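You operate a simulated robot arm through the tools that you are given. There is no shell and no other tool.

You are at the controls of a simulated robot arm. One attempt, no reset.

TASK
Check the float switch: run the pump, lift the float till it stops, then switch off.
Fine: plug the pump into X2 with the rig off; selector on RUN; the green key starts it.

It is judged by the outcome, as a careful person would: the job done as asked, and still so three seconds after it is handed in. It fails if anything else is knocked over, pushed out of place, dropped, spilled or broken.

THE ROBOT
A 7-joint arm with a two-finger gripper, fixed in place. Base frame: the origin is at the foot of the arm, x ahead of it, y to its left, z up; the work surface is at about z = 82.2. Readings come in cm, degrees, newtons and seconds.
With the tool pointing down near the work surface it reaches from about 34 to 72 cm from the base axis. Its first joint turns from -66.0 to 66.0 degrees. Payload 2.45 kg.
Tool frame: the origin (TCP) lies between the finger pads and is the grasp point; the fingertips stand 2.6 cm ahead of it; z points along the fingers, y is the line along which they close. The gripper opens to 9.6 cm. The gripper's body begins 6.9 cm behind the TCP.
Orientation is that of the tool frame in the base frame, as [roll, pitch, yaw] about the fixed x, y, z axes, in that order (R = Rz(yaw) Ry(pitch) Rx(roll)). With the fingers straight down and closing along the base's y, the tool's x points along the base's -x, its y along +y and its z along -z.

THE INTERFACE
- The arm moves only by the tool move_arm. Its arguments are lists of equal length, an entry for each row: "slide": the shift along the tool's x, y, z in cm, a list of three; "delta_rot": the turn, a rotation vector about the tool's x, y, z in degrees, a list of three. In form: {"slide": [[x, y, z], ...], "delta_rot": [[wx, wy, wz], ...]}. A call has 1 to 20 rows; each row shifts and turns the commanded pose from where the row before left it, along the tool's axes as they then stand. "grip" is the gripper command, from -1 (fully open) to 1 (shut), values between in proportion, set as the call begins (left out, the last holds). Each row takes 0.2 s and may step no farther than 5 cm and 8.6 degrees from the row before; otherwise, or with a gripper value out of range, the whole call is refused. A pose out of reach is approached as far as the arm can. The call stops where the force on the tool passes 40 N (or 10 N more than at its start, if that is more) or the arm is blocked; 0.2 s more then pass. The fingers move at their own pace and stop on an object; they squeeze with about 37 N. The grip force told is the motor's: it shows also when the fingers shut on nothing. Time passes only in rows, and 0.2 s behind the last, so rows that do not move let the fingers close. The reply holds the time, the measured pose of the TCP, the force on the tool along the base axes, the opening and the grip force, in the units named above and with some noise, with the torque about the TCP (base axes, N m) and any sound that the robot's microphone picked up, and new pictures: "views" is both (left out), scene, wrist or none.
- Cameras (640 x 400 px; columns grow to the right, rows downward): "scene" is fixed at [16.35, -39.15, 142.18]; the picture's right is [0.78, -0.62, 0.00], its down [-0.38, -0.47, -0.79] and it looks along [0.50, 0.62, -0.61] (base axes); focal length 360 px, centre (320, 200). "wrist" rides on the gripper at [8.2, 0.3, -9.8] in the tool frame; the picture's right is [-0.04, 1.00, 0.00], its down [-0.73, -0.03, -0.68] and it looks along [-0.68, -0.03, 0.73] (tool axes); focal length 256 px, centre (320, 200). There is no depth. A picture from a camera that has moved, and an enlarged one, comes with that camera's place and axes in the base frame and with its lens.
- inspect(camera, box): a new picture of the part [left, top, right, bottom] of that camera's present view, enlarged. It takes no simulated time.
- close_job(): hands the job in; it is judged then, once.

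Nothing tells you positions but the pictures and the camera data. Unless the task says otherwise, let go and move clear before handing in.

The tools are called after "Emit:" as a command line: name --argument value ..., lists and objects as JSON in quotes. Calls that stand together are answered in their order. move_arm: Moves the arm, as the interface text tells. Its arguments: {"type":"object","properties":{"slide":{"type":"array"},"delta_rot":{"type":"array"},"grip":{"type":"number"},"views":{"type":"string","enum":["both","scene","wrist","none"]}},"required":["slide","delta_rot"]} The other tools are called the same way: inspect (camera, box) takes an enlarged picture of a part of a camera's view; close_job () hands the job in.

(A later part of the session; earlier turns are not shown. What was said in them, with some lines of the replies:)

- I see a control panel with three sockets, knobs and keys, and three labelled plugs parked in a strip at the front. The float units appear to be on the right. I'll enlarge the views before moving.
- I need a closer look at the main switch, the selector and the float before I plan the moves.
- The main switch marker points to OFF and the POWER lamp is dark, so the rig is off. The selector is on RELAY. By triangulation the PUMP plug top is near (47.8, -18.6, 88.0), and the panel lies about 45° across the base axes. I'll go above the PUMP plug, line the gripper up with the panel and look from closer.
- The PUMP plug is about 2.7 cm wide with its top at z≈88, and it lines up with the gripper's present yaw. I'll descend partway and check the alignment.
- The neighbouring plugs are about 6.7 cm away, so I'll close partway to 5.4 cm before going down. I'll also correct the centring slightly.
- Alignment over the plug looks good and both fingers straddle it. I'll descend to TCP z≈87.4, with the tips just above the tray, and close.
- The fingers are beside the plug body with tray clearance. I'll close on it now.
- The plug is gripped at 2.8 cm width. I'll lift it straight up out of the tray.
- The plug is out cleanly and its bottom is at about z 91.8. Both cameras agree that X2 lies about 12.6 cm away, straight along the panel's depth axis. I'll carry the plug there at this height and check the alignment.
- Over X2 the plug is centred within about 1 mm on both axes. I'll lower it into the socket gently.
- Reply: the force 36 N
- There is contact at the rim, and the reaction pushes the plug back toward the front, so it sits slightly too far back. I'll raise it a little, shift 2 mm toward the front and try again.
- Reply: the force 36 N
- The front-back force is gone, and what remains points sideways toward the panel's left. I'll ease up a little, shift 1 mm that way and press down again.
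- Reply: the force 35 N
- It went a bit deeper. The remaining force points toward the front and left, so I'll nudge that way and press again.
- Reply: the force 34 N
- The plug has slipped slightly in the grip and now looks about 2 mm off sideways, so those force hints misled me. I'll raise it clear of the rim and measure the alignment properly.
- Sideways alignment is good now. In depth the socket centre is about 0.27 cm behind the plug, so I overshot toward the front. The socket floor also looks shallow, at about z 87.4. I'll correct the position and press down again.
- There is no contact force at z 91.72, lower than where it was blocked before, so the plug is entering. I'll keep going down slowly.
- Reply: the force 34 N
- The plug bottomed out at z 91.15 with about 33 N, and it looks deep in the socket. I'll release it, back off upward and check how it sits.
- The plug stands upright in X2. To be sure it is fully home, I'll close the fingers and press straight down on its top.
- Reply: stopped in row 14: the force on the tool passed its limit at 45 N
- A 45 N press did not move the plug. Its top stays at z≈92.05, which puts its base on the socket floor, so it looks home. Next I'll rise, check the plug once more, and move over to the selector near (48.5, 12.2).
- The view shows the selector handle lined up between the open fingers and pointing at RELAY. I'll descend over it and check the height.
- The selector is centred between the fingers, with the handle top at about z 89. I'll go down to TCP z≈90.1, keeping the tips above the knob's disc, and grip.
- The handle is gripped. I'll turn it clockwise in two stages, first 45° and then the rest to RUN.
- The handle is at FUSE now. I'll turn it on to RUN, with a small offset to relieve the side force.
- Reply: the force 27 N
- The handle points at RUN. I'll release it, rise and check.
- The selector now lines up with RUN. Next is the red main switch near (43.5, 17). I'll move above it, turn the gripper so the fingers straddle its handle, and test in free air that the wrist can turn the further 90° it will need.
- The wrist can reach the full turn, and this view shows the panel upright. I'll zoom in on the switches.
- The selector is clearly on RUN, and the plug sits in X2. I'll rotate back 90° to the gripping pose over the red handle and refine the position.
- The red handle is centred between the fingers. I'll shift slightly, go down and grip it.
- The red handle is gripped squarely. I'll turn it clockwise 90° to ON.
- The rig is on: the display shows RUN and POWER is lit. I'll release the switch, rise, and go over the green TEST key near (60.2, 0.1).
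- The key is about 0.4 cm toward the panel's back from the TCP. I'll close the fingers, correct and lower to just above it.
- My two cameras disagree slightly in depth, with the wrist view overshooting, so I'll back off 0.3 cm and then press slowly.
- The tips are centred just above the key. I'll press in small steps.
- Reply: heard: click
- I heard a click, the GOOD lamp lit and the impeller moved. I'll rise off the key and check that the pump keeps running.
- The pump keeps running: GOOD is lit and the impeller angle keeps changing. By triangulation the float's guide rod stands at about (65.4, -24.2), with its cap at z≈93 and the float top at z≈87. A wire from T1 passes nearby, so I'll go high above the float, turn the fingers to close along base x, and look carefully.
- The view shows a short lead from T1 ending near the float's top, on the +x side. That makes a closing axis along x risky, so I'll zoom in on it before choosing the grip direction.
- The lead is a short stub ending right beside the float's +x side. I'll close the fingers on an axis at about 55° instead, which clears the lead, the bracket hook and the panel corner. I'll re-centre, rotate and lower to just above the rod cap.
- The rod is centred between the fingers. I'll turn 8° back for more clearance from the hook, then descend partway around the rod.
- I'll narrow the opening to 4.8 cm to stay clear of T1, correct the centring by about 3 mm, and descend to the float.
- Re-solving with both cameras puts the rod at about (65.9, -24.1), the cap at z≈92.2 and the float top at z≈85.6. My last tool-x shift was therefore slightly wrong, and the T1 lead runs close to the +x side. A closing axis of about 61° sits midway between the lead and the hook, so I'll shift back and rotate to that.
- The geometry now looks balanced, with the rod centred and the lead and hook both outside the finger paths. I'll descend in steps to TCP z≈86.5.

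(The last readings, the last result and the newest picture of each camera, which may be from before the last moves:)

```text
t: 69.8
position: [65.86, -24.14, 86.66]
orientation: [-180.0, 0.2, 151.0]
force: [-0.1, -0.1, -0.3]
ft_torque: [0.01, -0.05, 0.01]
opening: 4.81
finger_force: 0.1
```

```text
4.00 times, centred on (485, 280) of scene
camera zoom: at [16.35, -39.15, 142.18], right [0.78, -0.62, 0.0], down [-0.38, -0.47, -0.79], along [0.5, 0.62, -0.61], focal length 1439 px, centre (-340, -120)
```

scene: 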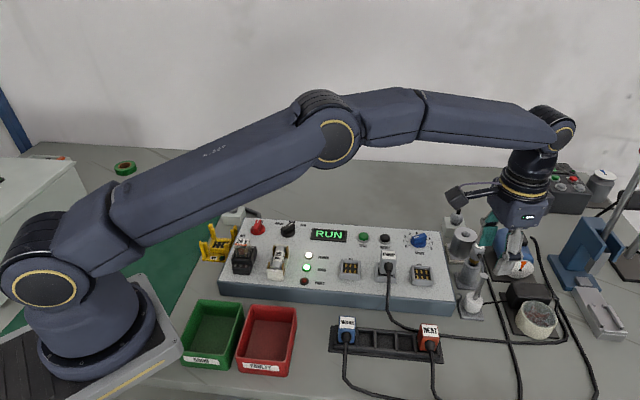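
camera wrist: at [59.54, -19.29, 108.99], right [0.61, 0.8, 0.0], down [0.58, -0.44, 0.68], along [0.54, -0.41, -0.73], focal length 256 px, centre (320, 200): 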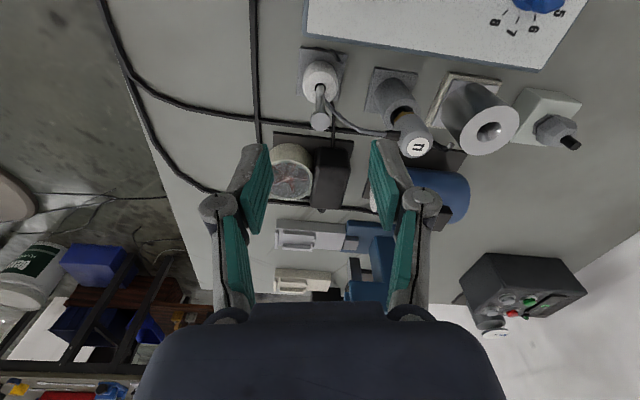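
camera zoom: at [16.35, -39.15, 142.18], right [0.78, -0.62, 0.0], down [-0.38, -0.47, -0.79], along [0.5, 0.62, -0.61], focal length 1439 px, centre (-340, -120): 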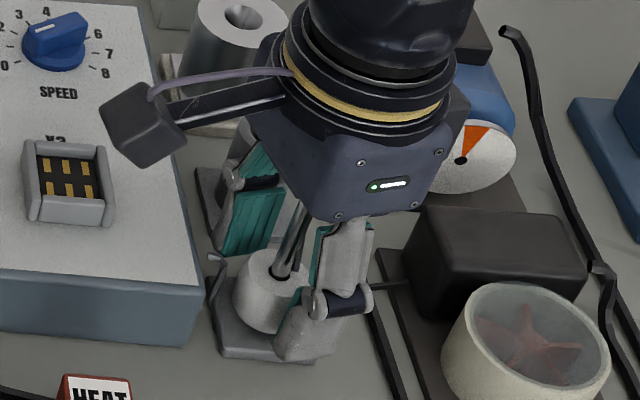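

The hook's elbow is close to the right finger's edge, so I'll shift 2 mm toward the middle and close partway first to check the clearances.

Emit:
move_arm --slide '[[-0.2, 0, 0], [0, 0, 0], [0, 0, 0]]' --delta_rot '[[0, 0, 0], [0, 0, 0], [0, 0, 0]]' --grip 0.17 --views "none"

Emit:
inspect --camera "wrist" --box '[240, 80, 420, 220]'

Emit:
inspect --camera "scene" --box '[440, 250, 520, 330]'

```text
t: 70.6
position: [65.95, -24.32, 86.57]
orientation: [-179.9, 0.2, 151.1]
force: [-0.1, -0.5, -0.1]
ft_torque: [0.0, 0.0, 0.0]
opening: 3.98
finger_force: 0.1
```

```text
2.86 times, centred on (330, 150) of wrist
camera zoom: at [59.18, -19.96, 96.37], right [0.52, 0.85, 0.0], down [0.62, -0.38, 0.68], along [0.58, -0.35, -0.73], focal length 731 px, centre (291, 343)
```

zoom: 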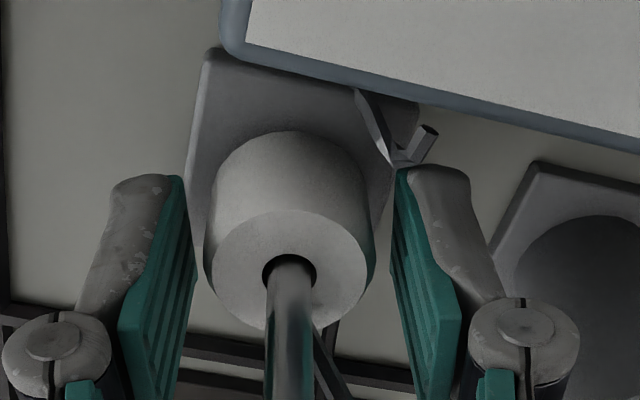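

```text
5.00 times, centred on (480, 290) of scene
camera zoom: at [16.35, -39.15, 142.18], right [0.78, -0.62, 0.0], down [-0.38, -0.47, -0.79], along [0.5, 0.62, -0.61], focal length 1798 px, centre (-480, -250)
```

zoom: 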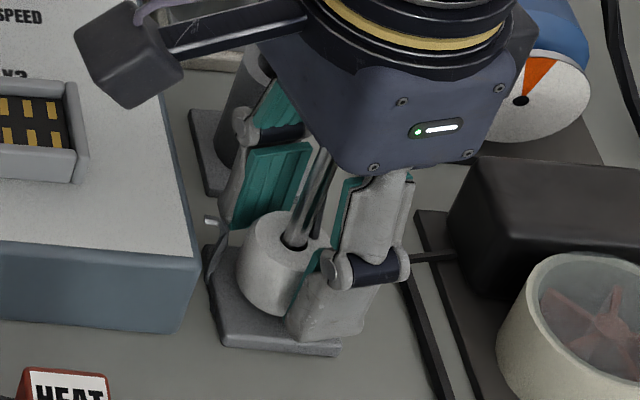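

The clearances look fine and nothing is touching. I'll close on the float.

Emit:
move_arm --slide '[[0, 0, 0], [0, 0, 0], [0, 0, 0]]' --delta_rot '[[0, 0, 0], [0, 0, 0], [0, 0, 0]]' --grip 0.45 --views "none"

Emit:
inspect --camera "wrist" --box '[240, 80, 420, 220]'

Emit:
inspect --camera "scene" --box '[440, 250, 520, 330]'

```text
t: 71.4
position: [66.03, -24.21, 86.69]
orientation: [-179.9, 0.2, 150.9]
force: [-1.1, -1.1, 0.5]
ft_torque: [-0.01, 0.03, -0.08]
opening: 2.98
finger_force: 45.2
```

```text
2.86 times, centred on (330, 150) of wrist
camera zoom: at [59.16, -19.99, 96.38], right [0.52, 0.85, 0.0], down [0.62, -0.38, 0.68], along [0.58, -0.35, -0.73], focal length 731 px, centre (291, 343)
```

zoom: 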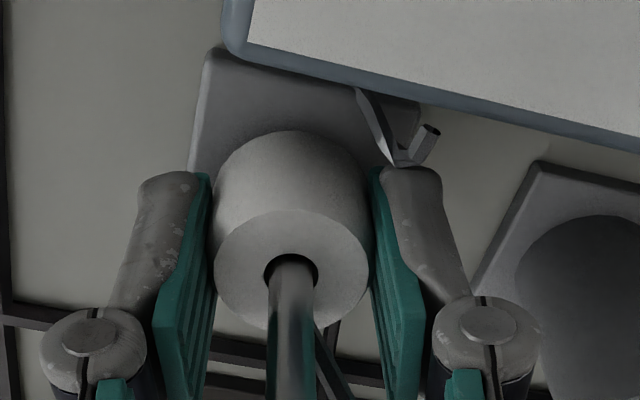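

```text
5.00 times, centred on (480, 290) of scene
camera zoom: at [16.35, -39.15, 142.18], right [0.78, -0.62, 0.0], down [-0.38, -0.47, -0.79], along [0.5, 0.62, -0.61], focal length 1798 px, centre (-480, -250)
```

zoom: 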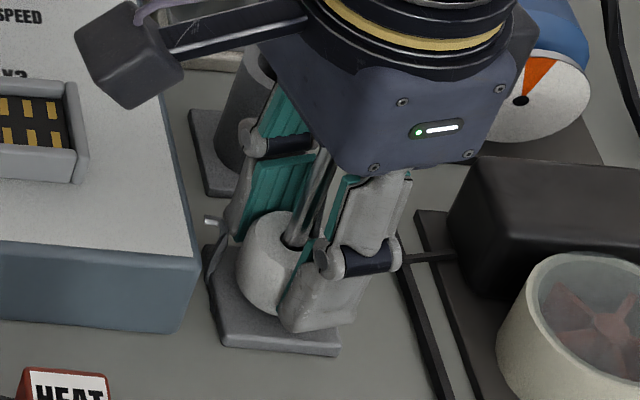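

The float is held, with a diameter of 3.0 cm. I'll lift gently in small steps, watching the impeller, the lamps and the force.

Emit:
move_arm --slide '[[0, 0, -0.4], [0, 0, -0.4], [0, 0, 0]]' --delta_rot '[[0, 0, 0], [0, 0, 0], [0, 0, 0]]' --views "none"

Emit:
inspect --camera "scene" --box '[440, 250, 560, 340]'

Emit:
inspect --camera "scene" --box '[290, 215, 410, 300]'

Emit:
inspect --camera "wrist" --box '[240, 80, 420, 220]'

```text
t: 72.2
position: [66.04, -24.26, 87.41]
orientation: [179.9, 0.2, 151.0]
force: [-5.4, -3.4, 0.1]
ft_torque: [0.06, 0.29, -0.17]
opening: 2.99
finger_force: 45.3
```

```text
4.44 times, centred on (500, 295) of scene
camera zoom: at [16.34, -39.16, 142.18], right [0.78, -0.62, 0.0], down [-0.38, -0.47, -0.79], along [0.5, 0.62, -0.61], focal length 1599 px, centre (-480, -222)
```

zoom: 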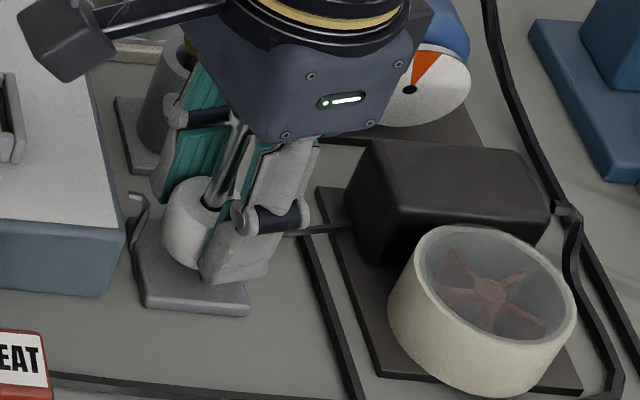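

```text
4.71 times, centred on (350, 258) of scene
camera zoom: at [16.34, -39.16, 142.18], right [0.78, -0.62, 0.0], down [-0.38, -0.47, -0.79], along [0.5, 0.62, -0.61], focal length 1693 px, centre (179, -71)
```

zoom: 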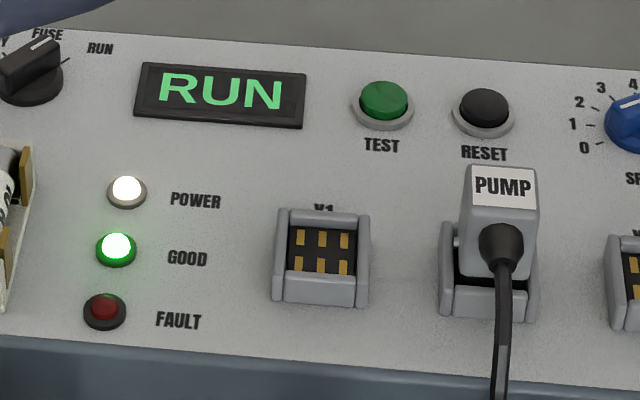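

```text
2.86 times, centred on (330, 150) of wrist
camera zoom: at [59.18, -19.99, 97.16], right [0.52, 0.85, 0.0], down [0.63, -0.38, 0.68], along [0.58, -0.35, -0.73], focal length 731 px, centre (291, 343)
```

zoom: 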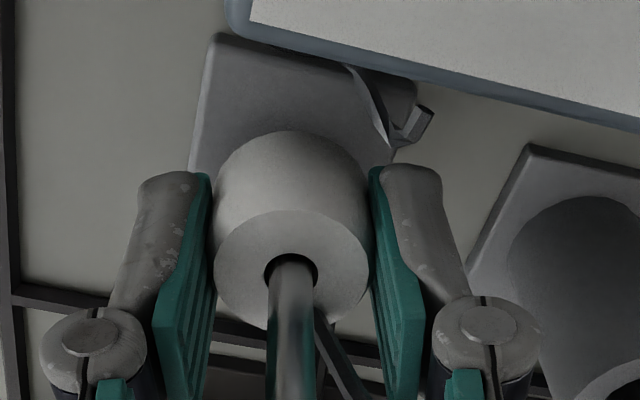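

Emit:
move_arm --slide '[[0, 0, -0.4], [0, 0, -0.4], [0, 0, 0], [0, 0, 0]]' --delta_rot '[[0, 0, 0], [0, 0, 0], [0, 0, 0], [0, 0, 0]]' --views "none"

Emit:
inspect --camera "scene" --box '[440, 250, 560, 340]'

Emit:
inspect --camera "scene" --box '[290, 215, 410, 300]'

Emit:
inspect --camera "wrist" --box '[240, 80, 420, 220]'

```text
t: 73.2
position: [65.97, -24.24, 88.26]
orientation: [180.0, 0.4, 151.0]
force: [-2.5, -2.4, 0.1]
ft_torque: [-0.14, 0.02, -0.1]
opening: 2.94
finger_force: 44.9
```

```text
4.44 times, centred on (500, 295) of scene
camera zoom: at [16.35, -39.16, 142.18], right [0.78, -0.62, 0.0], down [-0.38, -0.47, -0.79], along [0.5, 0.62, -0.61], focal length 1599 px, centre (-480, -222)
```

zoom: 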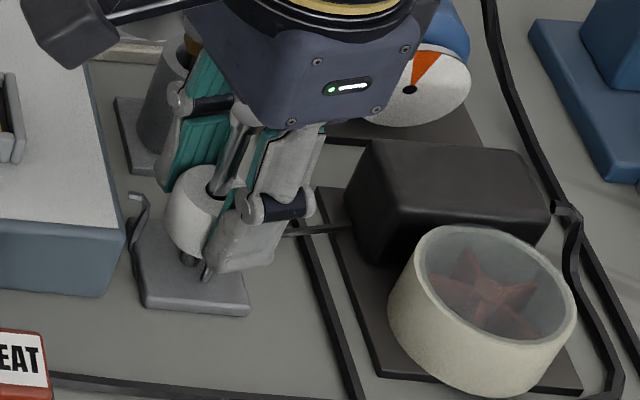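

```text
4.71 times, centred on (350, 258) of scene
camera zoom: at [16.35, -39.16, 142.18], right [0.78, -0.62, 0.0], down [-0.38, -0.47, -0.79], along [0.5, 0.62, -0.61], focal length 1693 px, centre (179, -71)
```

zoom: 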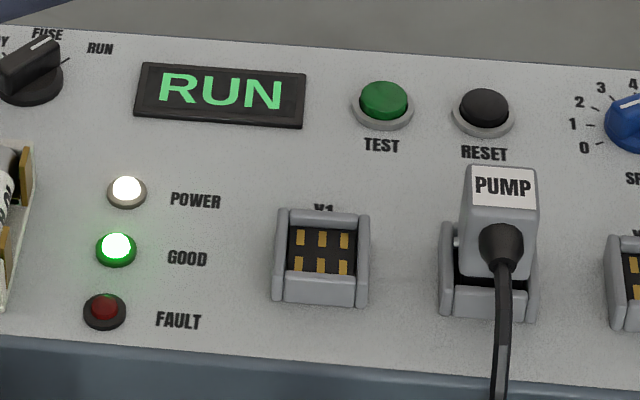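

```text
2.86 times, centred on (330, 150) of wrist
camera zoom: at [59.15, -19.99, 97.91], right [0.52, 0.85, 0.0], down [0.62, -0.38, 0.68], along [0.58, -0.35, -0.73], focal length 731 px, centre (291, 343)
```

zoom: 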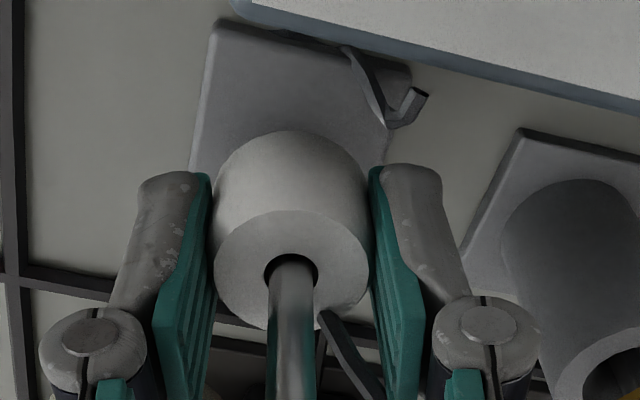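

The float slides freely on its rod, the base stays put and the pump is still running. I'll keep lifting.

Emit:
move_arm --slide '[[0, 0, -0.4], [0, 0, -0.4], [0, 0, 0], [0, 0, 0]]' --delta_rot '[[0, 0, 0], [0, 0, 0], [0, 0, 0], [0, 0, 0]]' --views "none"

Emit:
inspect --camera "scene" --box '[440, 250, 560, 340]'

Emit:
inspect --camera "scene" --box '[290, 215, 410, 300]'

Emit:
inspect --camera "wrist" --box '[240, 80, 440, 220]'

```text
t: 74.2
position: [66.04, -24.26, 89.01]
orientation: [-180.0, 0.2, 151.0]
force: [-1.4, -0.3, -1.2]
ft_torque: [-0.02, 0.0, -0.11]
opening: 2.95
finger_force: 45.9
```

```text
4.44 times, centred on (500, 295) of scene
camera zoom: at [16.35, -39.15, 142.18], right [0.78, -0.62, 0.0], down [-0.38, -0.47, -0.79], along [0.5, 0.62, -0.61], focal length 1599 px, centre (-480, -222)
```

zoom: 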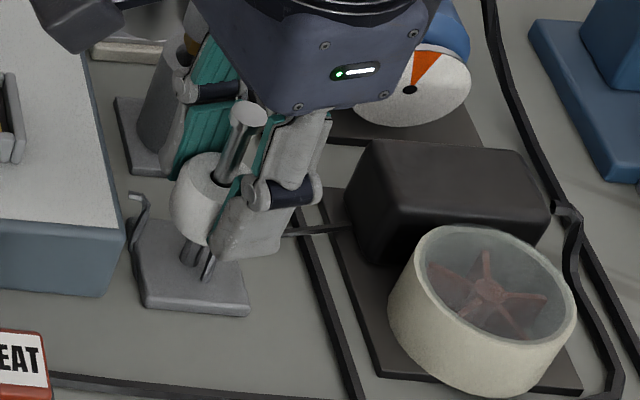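

```text
4.71 times, centred on (350, 258) of scene
camera zoom: at [16.35, -39.15, 142.18], right [0.78, -0.62, 0.0], down [-0.38, -0.47, -0.79], along [0.5, 0.62, -0.61], focal length 1693 px, centre (179, -71)
```

zoom: 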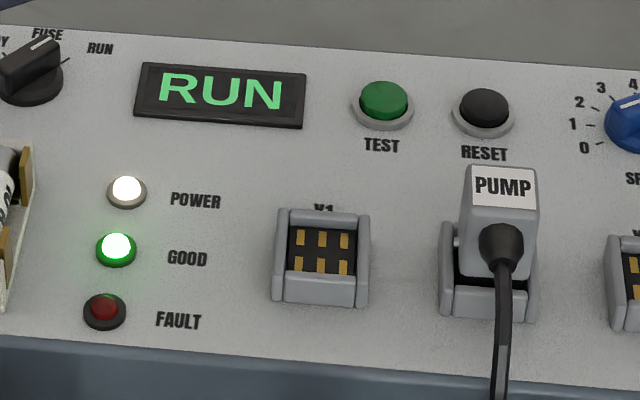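

```text
2.86 times, centred on (340, 150) of wrist
camera zoom: at [59.16, -20.0, 98.74], right [0.52, 0.85, 0.0], down [0.62, -0.38, 0.68], along [0.58, -0.35, -0.73], focal length 731 px, centre (263, 343)
```

zoom: 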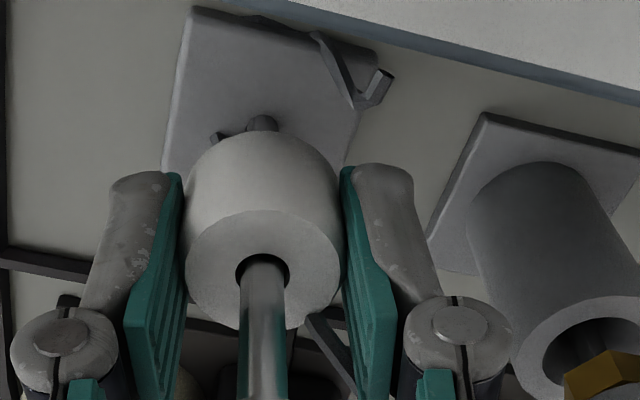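

Emit:
move_arm --slide '[[0, 0, -0.35], [0, 0, -0.35], [0, 0, 0], [0, 0, 0]]' --delta_rot '[[0, 0, 0], [0, 0, 0], [0, 0, 0], [0, 0, 0]]' --views "none"

Emit:
inspect --camera "scene" --box '[290, 220, 570, 340]'

Emit:
move_arm --slide '[[0, 0, 0]]' --delta_rot '[[0, 0, 0]]' --views "none"

Emit:
inspect --camera "scene" --box '[290, 220, 570, 340]'

```text
t: 75.2
position: [66.06, -24.24, 89.59]
orientation: [180.0, 0.4, 151.0]
force: [5.1, -3.5, 0.0]
ft_torque: [-0.15, -0.24, -0.15]
opening: 2.96
finger_force: 45.2
```

```text
2.29 times, centred on (430, 280) of scene
camera zoom: at [16.37, -39.16, 142.18], right [0.78, -0.62, 0.0], down [-0.38, -0.47, -0.79], along [0.5, 0.62, -0.61], focal length 822 px, centre (69, 17)
```

zoom: 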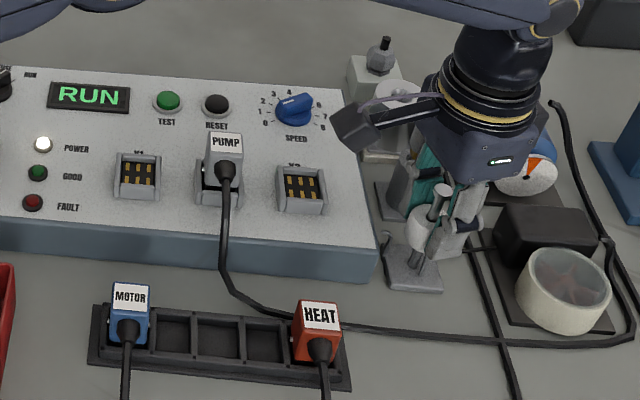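

```text
t: 75.6
position: [66.02, -24.25, 89.64]
orientation: [179.9, 0.4, 151.0]
force: [6.6, -4.0, 0.4]
ft_torque: [-0.21, -0.34, -0.14]
opening: 2.98
finger_force: 45.0
```

```text
2.29 times, centred on (430, 280) of scene
camera zoom: at [16.37, -39.16, 142.18], right [0.78, -0.62, 0.0], down [-0.38, -0.47, -0.79], along [0.5, 0.62, -0.61], focal length 822 px, centre (69, 17)
```

zoom: 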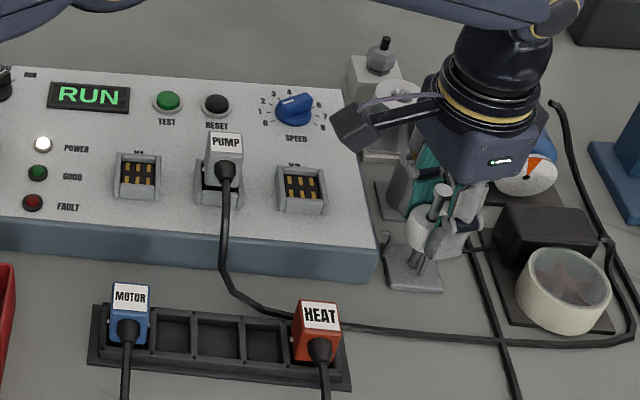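

The GOOD lamp went out at this height, so I'll confirm the impeller has stopped.

Emit:
inspect --camera "scene" --box '[500, 280, 570, 340]'

Emit:
move_arm --slide '[[0, 0, 0], [0, 0, 0]]' --delta_rot '[[0, 0, 0], [0, 0, 0]]' --views "none"

Emit:
inspect --camera "scene" --box '[500, 280, 570, 340]'

Emit:
inspect --camera "wrist" --box '[240, 80, 440, 220]'

Emit:
inspect --camera "scene" --box '[440, 250, 520, 330]'

```text
6.67 times, centred on (535, 310) of scene
camera zoom: at [16.37, -39.16, 142.18], right [0.78, -0.62, 0.0], down [-0.38, -0.47, -0.79], along [0.5, 0.62, -0.61], focal length 2398 px, centre (-1113, -533)
```

zoom: 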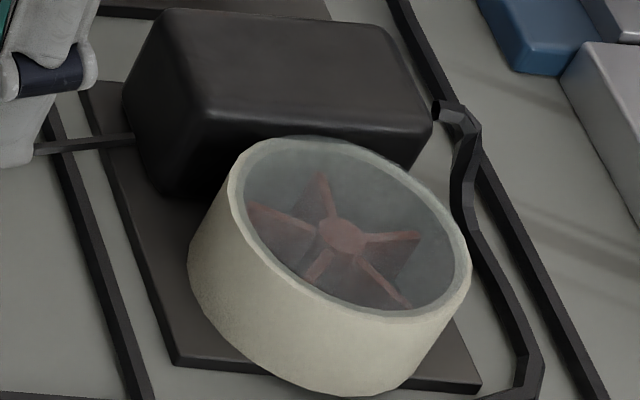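

```text
t: 76.2
position: [65.88, -24.16, 89.61]
orientation: [180.0, 0.3, 151.0]
force: [9.0, -6.4, -0.8]
ft_torque: [-0.21, -0.33, -0.11]
opening: 2.98
finger_force: 45.1
```

```text
6.67 times, centred on (535, 310) of scene
camera zoom: at [16.38, -39.17, 142.18], right [0.78, -0.62, 0.0], down [-0.38, -0.47, -0.79], along [0.5, 0.62, -0.61], focal length 2398 px, centre (-1113, -533)
```

zoom: 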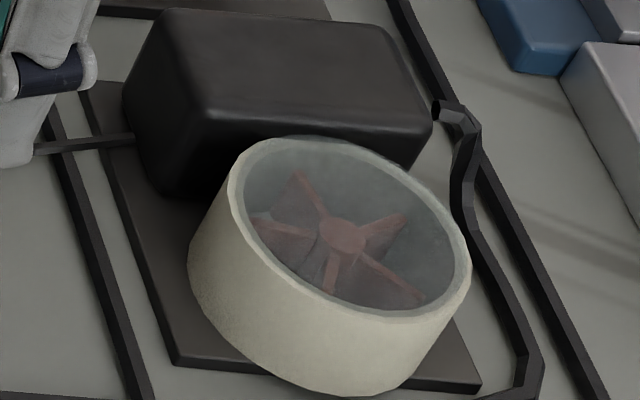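

```text
2.86 times, centred on (340, 150) of wrist
camera zoom: at [59.14, -19.98, 99.4], right [0.52, 0.85, 0.0], down [0.62, -0.38, 0.68], along [0.58, -0.35, -0.73], focal length 731 px, centre (263, 343)
```

zoom: 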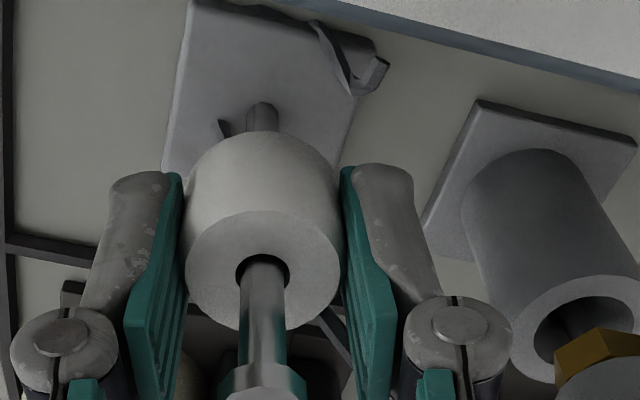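

```text
5.00 times, centred on (480, 290) of scene
camera zoom: at [16.38, -39.17, 142.18], right [0.78, -0.62, 0.0], down [-0.38, -0.47, -0.79], along [0.5, 0.62, -0.61], focal length 1798 px, centre (-480, -250)
```

zoom: 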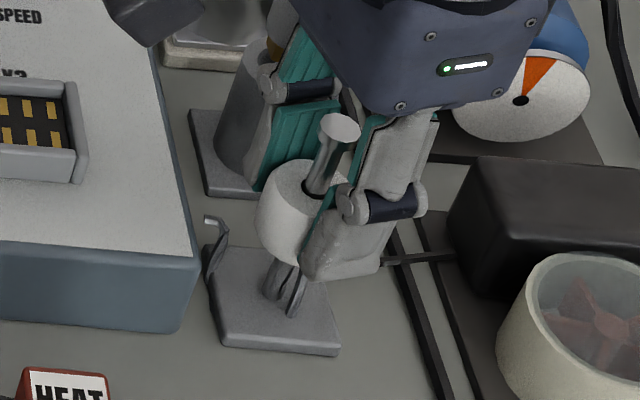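

Emit:
move_arm --slide '[[0, 0, 0], [0, 0, 0]]' --delta_rot '[[0, 0, 0], [0, 0, 0]]' --views "none"

Emit:
inspect --camera "scene" --box '[500, 280, 570, 340]'

Emit:
inspect --camera "scene" --box '[290, 215, 410, 300]'

```text
t: 76.8
position: [65.94, -24.27, 89.66]
orientation: [180.0, 0.3, 151.0]
force: [11.6, -6.8, 0.2]
ft_torque: [-0.2, -0.3, -0.13]
opening: 2.98
finger_force: 44.8
```

```text
6.67 times, centred on (535, 310) of scene
camera zoom: at [16.38, -39.17, 142.18], right [0.78, -0.62, 0.0], down [-0.38, -0.47, -0.79], along [0.5, 0.62, -0.61], focal length 2398 px, centre (-1113, -533)
```

zoom: 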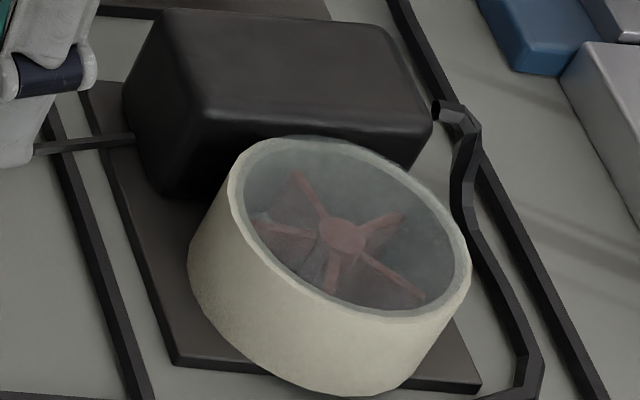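

```text
4.71 times, centred on (350, 258) of scene
camera zoom: at [16.38, -39.17, 142.18], right [0.78, -0.62, 0.0], down [-0.38, -0.47, -0.79], along [0.5, 0.62, -0.61], focal length 1693 px, centre (179, -71)
```

zoom: 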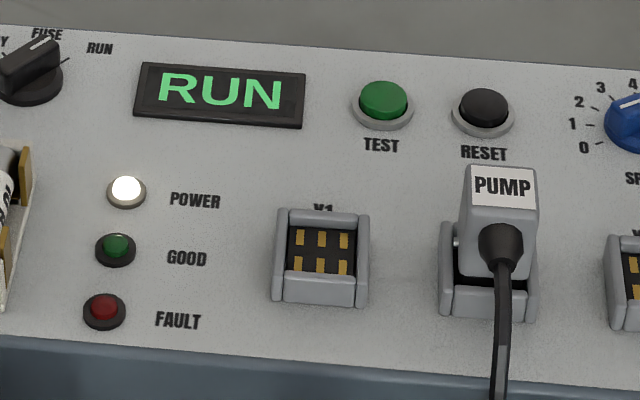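

The pump has stopped: GOOD is out and the impeller has coasted to rest. I'll lower the float gently back onto its base and release it.

Emit:
move_arm --slide '[[-0.1, 0, 0.3], [0, 0, 0.5], [0, 0, 0.5], [0, 0, 0.5], [0, 0, 0.5], [0, 0, 0.4], [0, 0, 0.3], [0, 0, 0]]' --delta_rot '[[0, 0, 0], [0, 0, 0], [0, 0, 0], [0, 0, 0], [0, 0, 0], [0, 0, 0], [0, 0, 0], [0, 0, 0]]' --views "none"

Emit:
inspect --camera "scene" --box '[290, 220, 570, 340]'

Emit:
inspect --camera "wrist" --box '[240, 80, 420, 220]'

```text
t: 78.6
position: [66.14, -24.16, 86.72]
orientation: [179.9, 0.2, 151.0]
force: [-1.0, 3.5, 0.7]
ft_torque: [0.2, 0.18, -0.11]
opening: 2.99
finger_force: 45.2
```

```text
2.29 times, centred on (430, 280) of scene
camera zoom: at [16.35, -39.14, 142.19], right [0.78, -0.62, 0.0], down [-0.38, -0.47, -0.79], along [0.5, 0.62, -0.61], focal length 822 px, centre (69, 17)
```

zoom: 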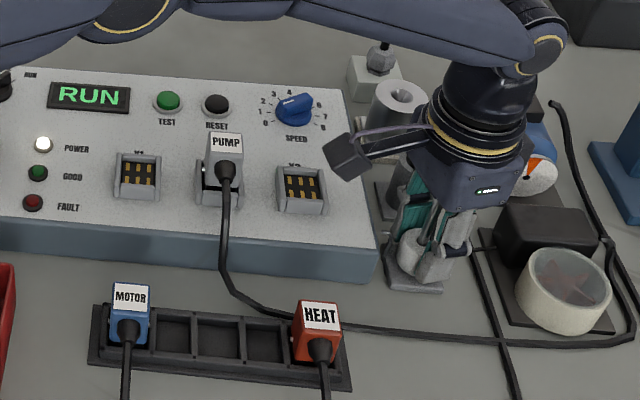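

```text
2.86 times, centred on (330, 150) of wrist
camera zoom: at [59.15, -20.0, 96.38], right [0.52, 0.85, 0.0], down [0.63, -0.38, 0.68], along [0.58, -0.35, -0.73], focal length 731 px, centre (291, 343)
```

zoom: 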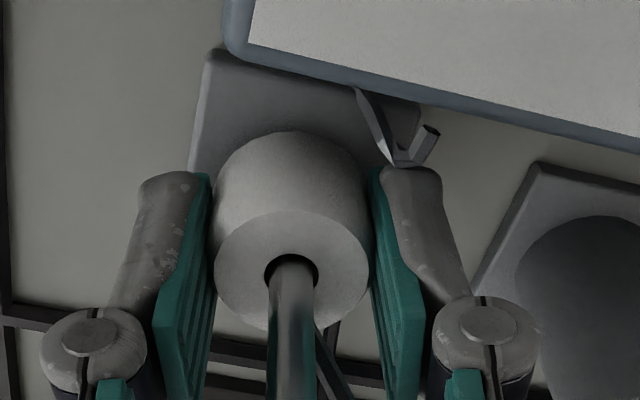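

The float is back down and GOOD stays off, so the stop has latched. I'll open slightly and rise straight up.

Emit:
move_arm --slide '[[0, 0, 0], [0, 0, 0], [0, 0, 0]]' --delta_rot '[[0, 0, 0], [0, 0, 0], [0, 0, 0]]' --grip 0.08 --views "none"

Emit:
move_arm --slide '[[0, 0, -1], [0, 0, -2], [0, 0, -3], [0, 0, -4], [0, 0, -4], [0, 0, 0]]' --delta_rot '[[0, 0, 0], [0, 0, 0], [0, 0, 0], [0, 0, 0], [0, 0, 0], [0, 0, 0]]'

Emit:
inspect --camera "scene" --box '[430, 220, 570, 340]'

Emit:
inspect --camera "scene" --box '[290, 215, 410, 300]'

```text
t: 79.4
position: [65.95, -24.13, 86.69]
orientation: [-180.0, 0.2, 150.9]
force: [0.2, 0.0, -0.5]
ft_torque: [0.0, -0.01, -0.01]
opening: 4.43
finger_force: 0.1
```

```text
t: 80.8
position: [66.02, -24.31, 100.77]
orientation: [179.9, 0.1, 151.0]
force: [0.0, -0.4, -0.4]
ft_torque: [-0.01, 0.02, -0.02]
opening: 4.42
finger_force: 0.1
camera wrist: at [59.21, -20.08, 110.5], right [0.52, 0.85, 0.0], down [0.62, -0.38, 0.68], along [0.58, -0.35, -0.73], focal length 256 px, centre (320, 200)
```

scene: 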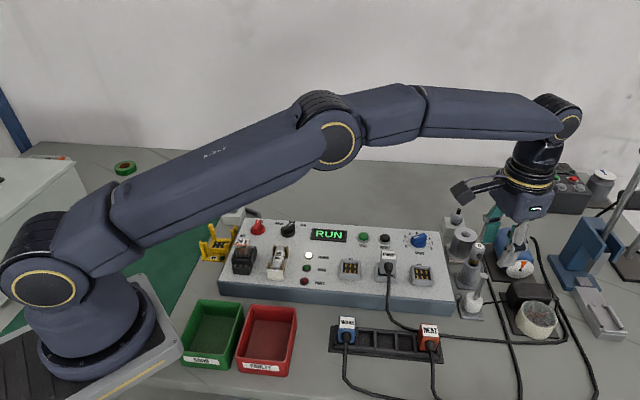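
wrist: 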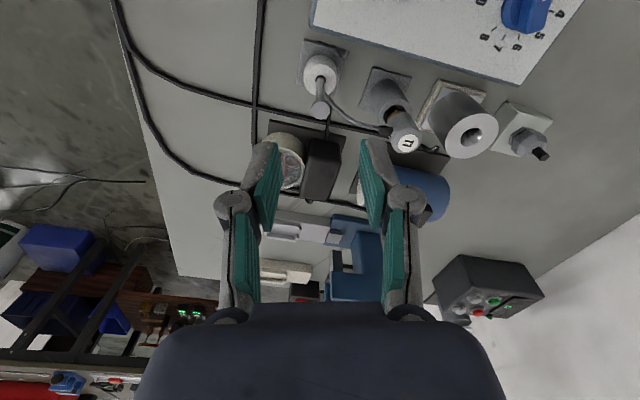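

```text
3.33 times, centred on (500, 280) of scene
camera zoom: at [16.35, -39.15, 142.18], right [0.78, -0.62, 0.0], down [-0.38, -0.47, -0.79], along [0.5, 0.62, -0.61], focal length 1199 px, centre (-280, -67)
```

zoom: 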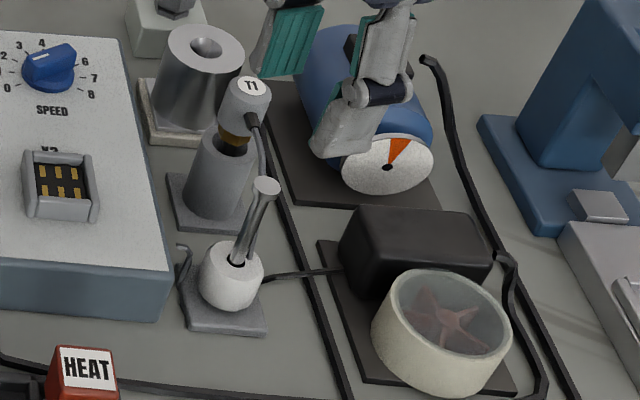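

```text
4.71 times, centred on (350, 258) of scene
camera zoom: at [16.35, -39.15, 142.18], right [0.78, -0.62, 0.0], down [-0.38, -0.47, -0.79], along [0.5, 0.62, -0.61], focal length 1693 px, centre (179, -71)
```

zoom: 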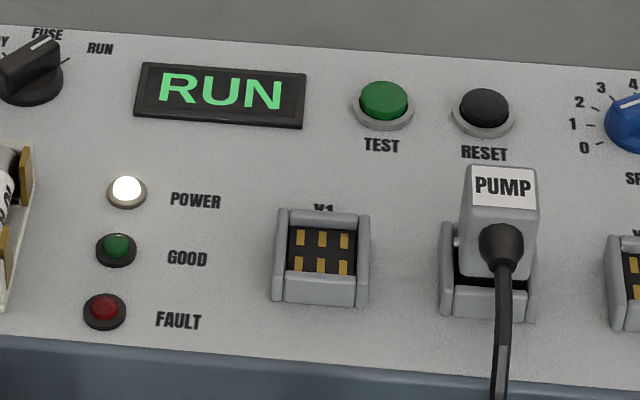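

Everything is in place, the float is down and the pump is off. Now I'll switch off by going back over the red switch at about (43.6, 17.35) and turning the gripper to match its ON position.

Emit:
move_arm --slide '[[0, 0, -3], [3.98, 2.56, 0], [3.98, 2.56, 0], [3.98, 2.56, 0], [3.98, 2.56, 0], [3.98, 2.56, 0], [3.98, 2.56, 0], [3.98, 2.56, 0], [3.98, 2.56, 0], [3.98, 2.56, 0], [3.98, 2.56, 0], [0, 0, 0]]' --delta_rot '[[0, 0, 0], [0, 0, 0], [0, 0, 0], [0, 0, 0], [0, 0, 0], [0, 0, 0], [0, 0, 0], [0, 0, 0], [0, 0, 0], [0, 0, 0], [0, 0, 0], [0, 0, 0]]' --grip 0.2 --views "none"

Emit:
move_arm --slide '[[0, 0, 0], [0, 0, 0], [0, 0, 0], [0, 0, 0], [0, 0, 0], [0, 0, 0], [0, 0, 0], [0, 0, 0], [0, 0, 0], [0, 0, 0], [0, 0, 0], [0, 0, 0], [0, 0, 0], [0, 0, 3], [0, 0, 3], [0, 0, 3], [0, 0, 0]]' --delta_rot '[[0, 0, 8.15], [0, 0, 8.15], [0, 0, 8.15], [0, 0, 8.15], [0, 0, 8.15], [0, 0, 8.15], [0, 0, 8.15], [0, 0, 8.15], [0, 0, 8.15], [0, 0, 8.15], [0, 0, 8.15], [0, 0, 8.15], [0, 0, 8.2], [0, 0, 0], [0, 0, 0], [0, 0, 0], [0, 0, 0]]'

Emit:
inspect --camera "wrist" --box '[240, 60, 400, 200]'

```text
t: 83.4
position: [43.45, 17.57, 103.46]
orientation: [180.0, 0.2, 151.0]
force: [0.3, 0.2, -0.4]
ft_torque: [0.01, -0.02, 0.0]
opening: 3.82
finger_force: 0.1
```

```text
t: 87.0
position: [43.69, 17.63, 94.66]
orientation: [179.8, -0.2, 45.1]
force: [0.2, 0.3, 0.5]
ft_torque: [0.01, -0.04, -0.02]
opening: 3.86
finger_force: 0.1
camera wrist: at [49.82, 23.09, 104.34], right [0.68, -0.74, 0.0], down [-0.54, -0.5, 0.68], along [-0.5, -0.46, -0.74], focal length 256 px, centre (320, 200)
```

scene: 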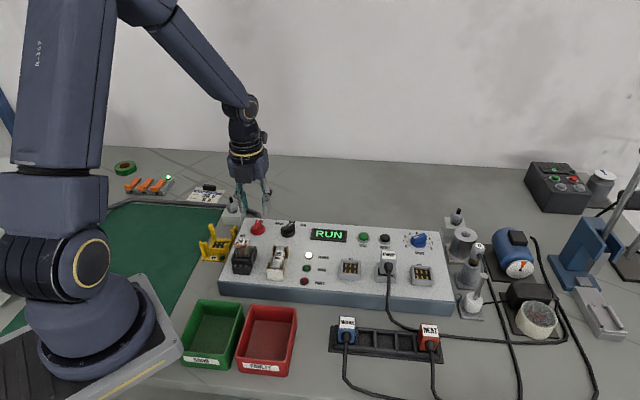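
wrist: 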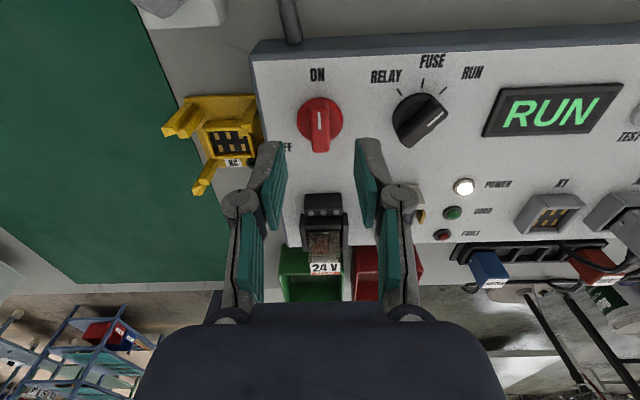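

```text
2.86 times, centred on (320, 130) of wrist
camera zoom: at [49.82, 23.09, 104.34], right [0.68, -0.74, 0.0], down [-0.54, -0.5, 0.68], along [-0.5, -0.46, -0.74], focal length 731 px, centre (320, 400)
```

zoom: 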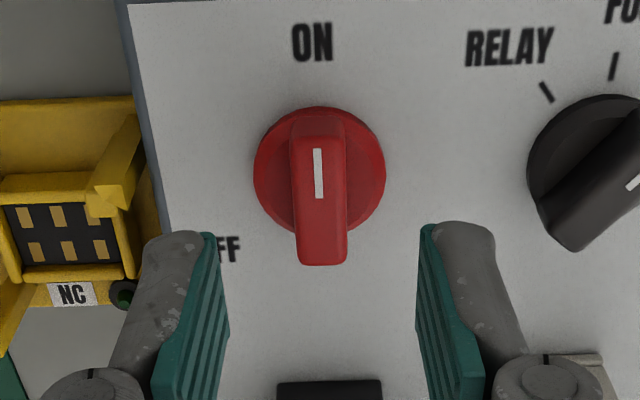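

The red handle is at ON and well centred. I'll shift 0.3 cm, go down and grip it.

Emit:
move_arm --slide '[[-0.3, 0, 1.5], [0, 0, 1.5], [0, 0, 1.5], [0, 0, 0]]' --delta_rot '[[0, 0, 0], [0, 0, 0], [0, 0, 0], [0, 0, 0]]' --views "none"

Emit:
inspect --camera "wrist" --box '[240, 90, 400, 220]'

Emit:
move_arm --slide '[[0, 0, 0], [0, 0, 0], [0, 0, 0], [0, 0, 0], [0, 0, 0]]' --delta_rot '[[0, 0, 0], [0, 0, 0], [0, 0, 0], [0, 0, 0], [0, 0, 0]]' --grip 1 --views "none"

Emit:
inspect --camera "wrist" --box '[240, 90, 400, 220]'

```text
t: 88.0
position: [43.48, 17.32, 90.07]
orientation: [179.7, -0.2, 44.9]
force: [0.0, -0.3, 0.1]
ft_torque: [0.01, 0.01, -0.01]
opening: 3.84
finger_force: 0.1
```

```text
3.08 times, centred on (320, 155) of wrist
camera zoom: at [49.57, 22.88, 99.84], right [0.68, -0.73, 0.0], down [-0.54, -0.5, 0.68], along [-0.5, -0.46, -0.74], focal length 788 px, centre (320, 338)
```

zoom: 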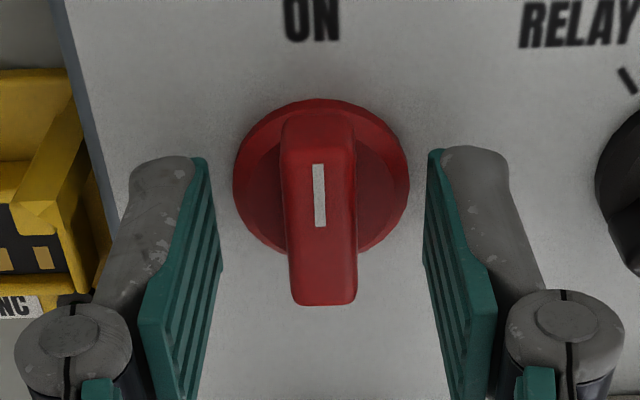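

```text
t: 89.2
position: [43.51, 17.38, 90.07]
orientation: [179.8, -0.1, 45.0]
force: [1.2, -0.9, -4.8]
ft_torque: [0.12, -0.16, 0.03]
opening: 1.32
finger_force: 39.7
```

```text
3.08 times, centred on (320, 155) of wrist
camera zoom: at [49.59, 22.86, 99.85], right [0.68, -0.73, 0.0], down [-0.54, -0.5, 0.68], along [-0.5, -0.46, -0.74], focal length 788 px, centre (320, 338)
```

zoom: 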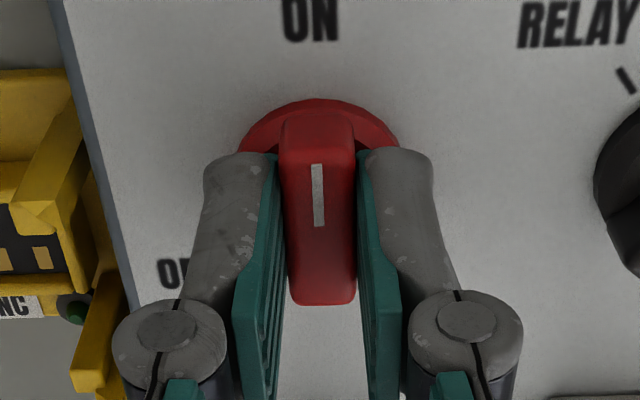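

The handle is gripped squarely. I'll turn it counter-clockwise 90° to OFF.

Emit:
move_arm --slide '[[0, 0, 0], [0, 0, 0], [0, 0, 0], [0, 0, 0], [0, 0, 0], [0, 0, 0], [0, 0, 0], [0, 0, 0], [0, 0, 0], [0, 0, 0], [0, 0, 0], [0, 0, 0], [0, 0, 0]]' --delta_rot '[[0, 0, -7.5], [0, 0, -7.5], [0, 0, -7.5], [0, 0, -7.5], [0, 0, -7.5], [0, 0, -7.5], [0, 0, -7.5], [0, 0, -7.5], [0, 0, -7.5], [0, 0, -7.5], [0, 0, -7.5], [0, 0, -7.5], [0, 0, 0]]'

Emit:
inspect --camera "scene" --box '[220, 200, 420, 310]'

Emit:
inspect --camera "wrist" --box '[240, 90, 400, 220]'

```text
t: 92.0
position: [43.49, 17.17, 90.14]
orientation: [179.8, 0.1, 135.1]
force: [0.6, 12.1, 23.7]
ft_torque: [0.75, 0.43, -0.07]
opening: 1.28
finger_force: 39.8
camera wrist: at [38.03, 23.29, 99.79], right [0.73, 0.68, 0.0], down [0.5, -0.54, 0.68], along [0.47, -0.5, -0.73], focal length 256 px, centre (320, 200)
```

scene: 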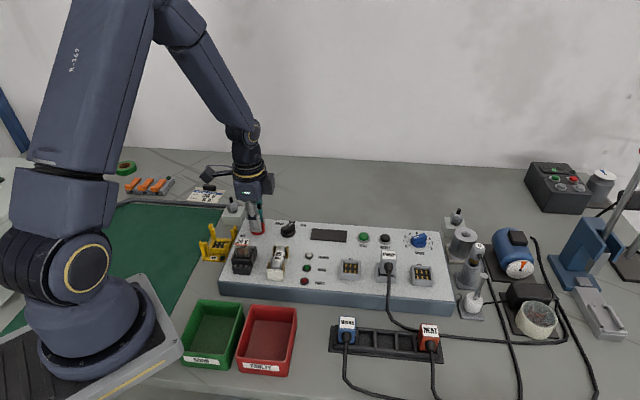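
wrist: 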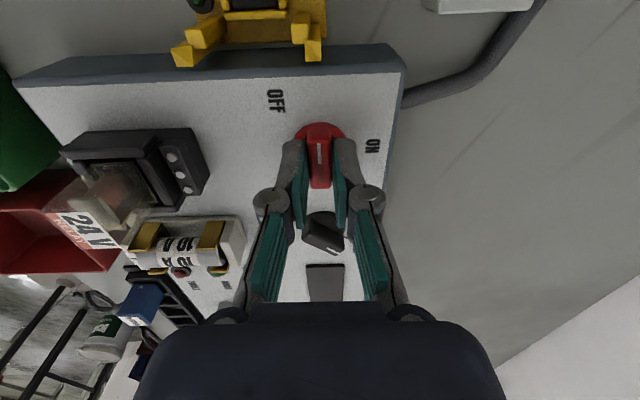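

```text
3.20 times, centred on (320, 255) of scene
camera zoom: at [16.32, -39.13, 142.19], right [0.78, -0.62, 0.0], down [-0.38, -0.47, -0.79], along [0.5, 0.62, -0.61], focal length 1151 px, centre (320, 24)
```

zoom: 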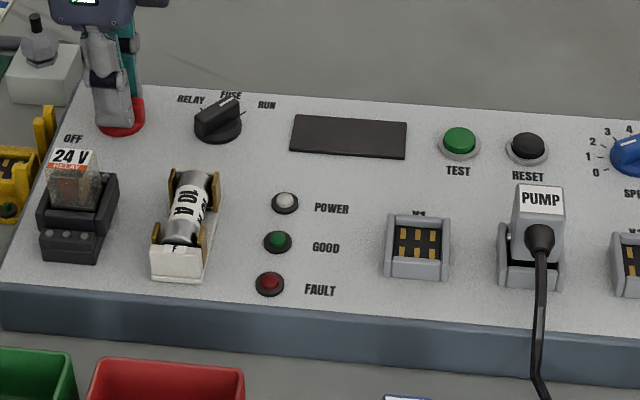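

```text
3.08 times, centred on (320, 155) of wrist
camera zoom: at [38.03, 23.29, 99.79], right [0.73, 0.68, 0.0], down [0.5, -0.54, 0.68], along [0.47, -0.5, -0.73], focal length 788 px, centre (320, 338)
```

zoom: 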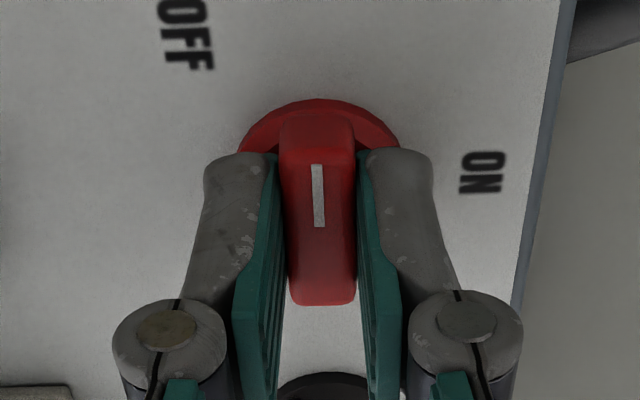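

The rig is off: the display is dark and POWER is out. I'll release the switch and move clear.

Emit:
move_arm --slide '[[0, 0, 0], [0, 0, 0], [0, 0, 0], [0, 0, 0]]' --delta_rot '[[0, 0, 0], [0, 0, 0], [0, 0, 0], [0, 0, 0]]' --grip 0.2 --views "none"

Emit:
move_arm --slide '[[0, 0, -2], [0, 0, -4], [0, 0, -5], [0, 0, -5], [0, 0, -4], [0, 0, 0]]' --delta_rot '[[0, 0, 0], [0, 0, 0], [0, 0, 0], [0, 0, 0], [0, 0, 0], [0, 0, 0]]'

Emit:
inspect --camera "scene" --box '[210, 195, 440, 320]'

Emit:
inspect --camera "scene" --box '[430, 220, 570, 340]'

Emit:
inspect --camera "scene" --box '[320, 300, 460, 400]'

```text
t: 93.0
position: [43.37, 17.3, 89.94]
orientation: [180.0, 0.2, 135.0]
force: [1.0, -0.2, 0.5]
ft_torque: [0.01, 0.02, 0.02]
opening: 3.85
finger_force: 0.1
```

```text
t: 94.4
position: [43.42, 17.42, 109.79]
orientation: [180.0, 0.3, 135.0]
force: [0.2, 0.3, 1.3]
ft_torque: [0.03, 0.02, 0.04]
opening: 3.85
finger_force: 0.0
camera wrist: at [38.06, 23.48, 119.62], right [0.73, 0.68, 0.0], down [0.5, -0.54, 0.68], along [0.46, -0.5, -0.73], focal length 256 px, centre (320, 200)
```

scene: 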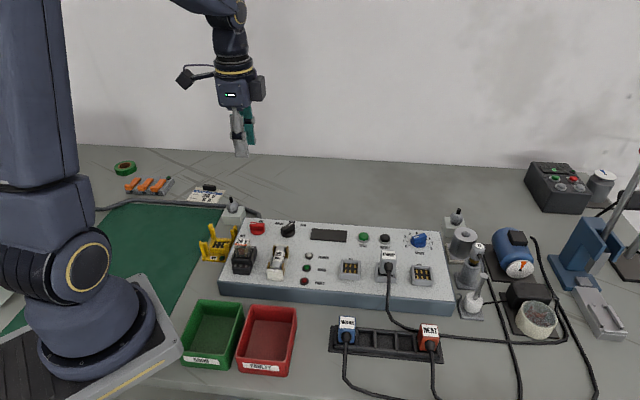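
wrist: 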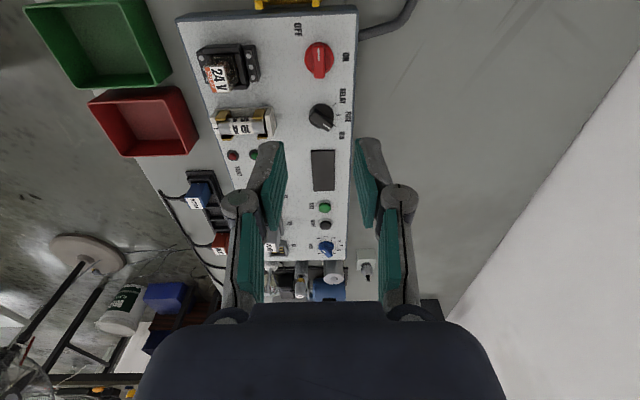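

```text
2.78 times, centred on (325, 258) of scene
camera zoom: at [16.35, -39.15, 142.18], right [0.78, -0.62, 0.0], down [-0.38, -0.47, -0.79], along [0.5, 0.62, -0.61], focal length 1001 px, centre (306, 40)
```

zoom: 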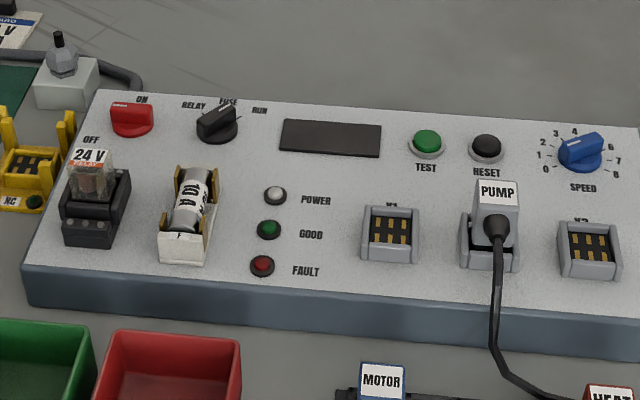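

```text
3.33 times, centred on (500, 280) of scene
camera zoom: at [16.35, -39.15, 142.18], right [0.78, -0.62, 0.0], down [-0.38, -0.47, -0.79], along [0.5, 0.62, -0.61], focal length 1199 px, centre (-280, -67)
```

zoom: 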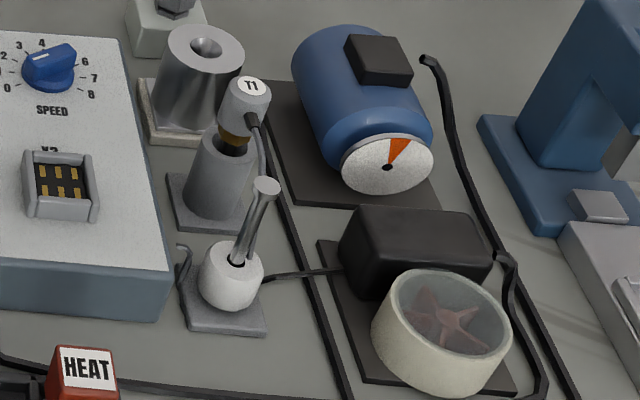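

```text
4.00 times, centred on (390, 350) of scene
camera zoom: at [16.35, -39.15, 142.18], right [0.78, -0.62, 0.0], down [-0.38, -0.47, -0.79], along [0.5, 0.62, -0.61], focal length 1439 px, centre (40, -400)
```

zoom: 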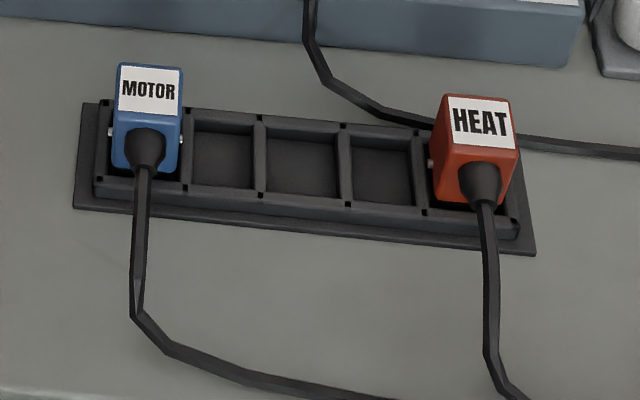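

The red switch is at OFF with the display and lamps dark. The plug is in X2, the float is down, everything else is where it was, and the arm is clear. I'm handing the job in.

Emit:
close_job

```text
The job is handed in.
```

The float switch works: lifting the float stopped the pump. I've switched the rig off and handed the job in.

- **Setup:** I plugged the PUMP lead into X2 with the rig off and turned the selector to RUN. Then I switched the rig on.
- **Run:** I pressed the green TEST key. It clicked, the GOOD lamp lit and the impeller turned.
- **Float test:** With the float lifted about 3 cm, GOOD went out and the impeller coasted to a stop. It stayed stopped after I lowered the float back onto its base.
- **Switched off:** The red switch is at OFF, with the display and POWER lamp dark.

The plug took several tries to seat, because I had it slightly out of line at first. A firm press on top didn't move it any further, and the pump ran from it.

I left the PUMP lead in X2 and the selector on RUN, since you didn't ask for either to be put back. In the final pictures nothing else had moved, and the arm is clear of the bench.
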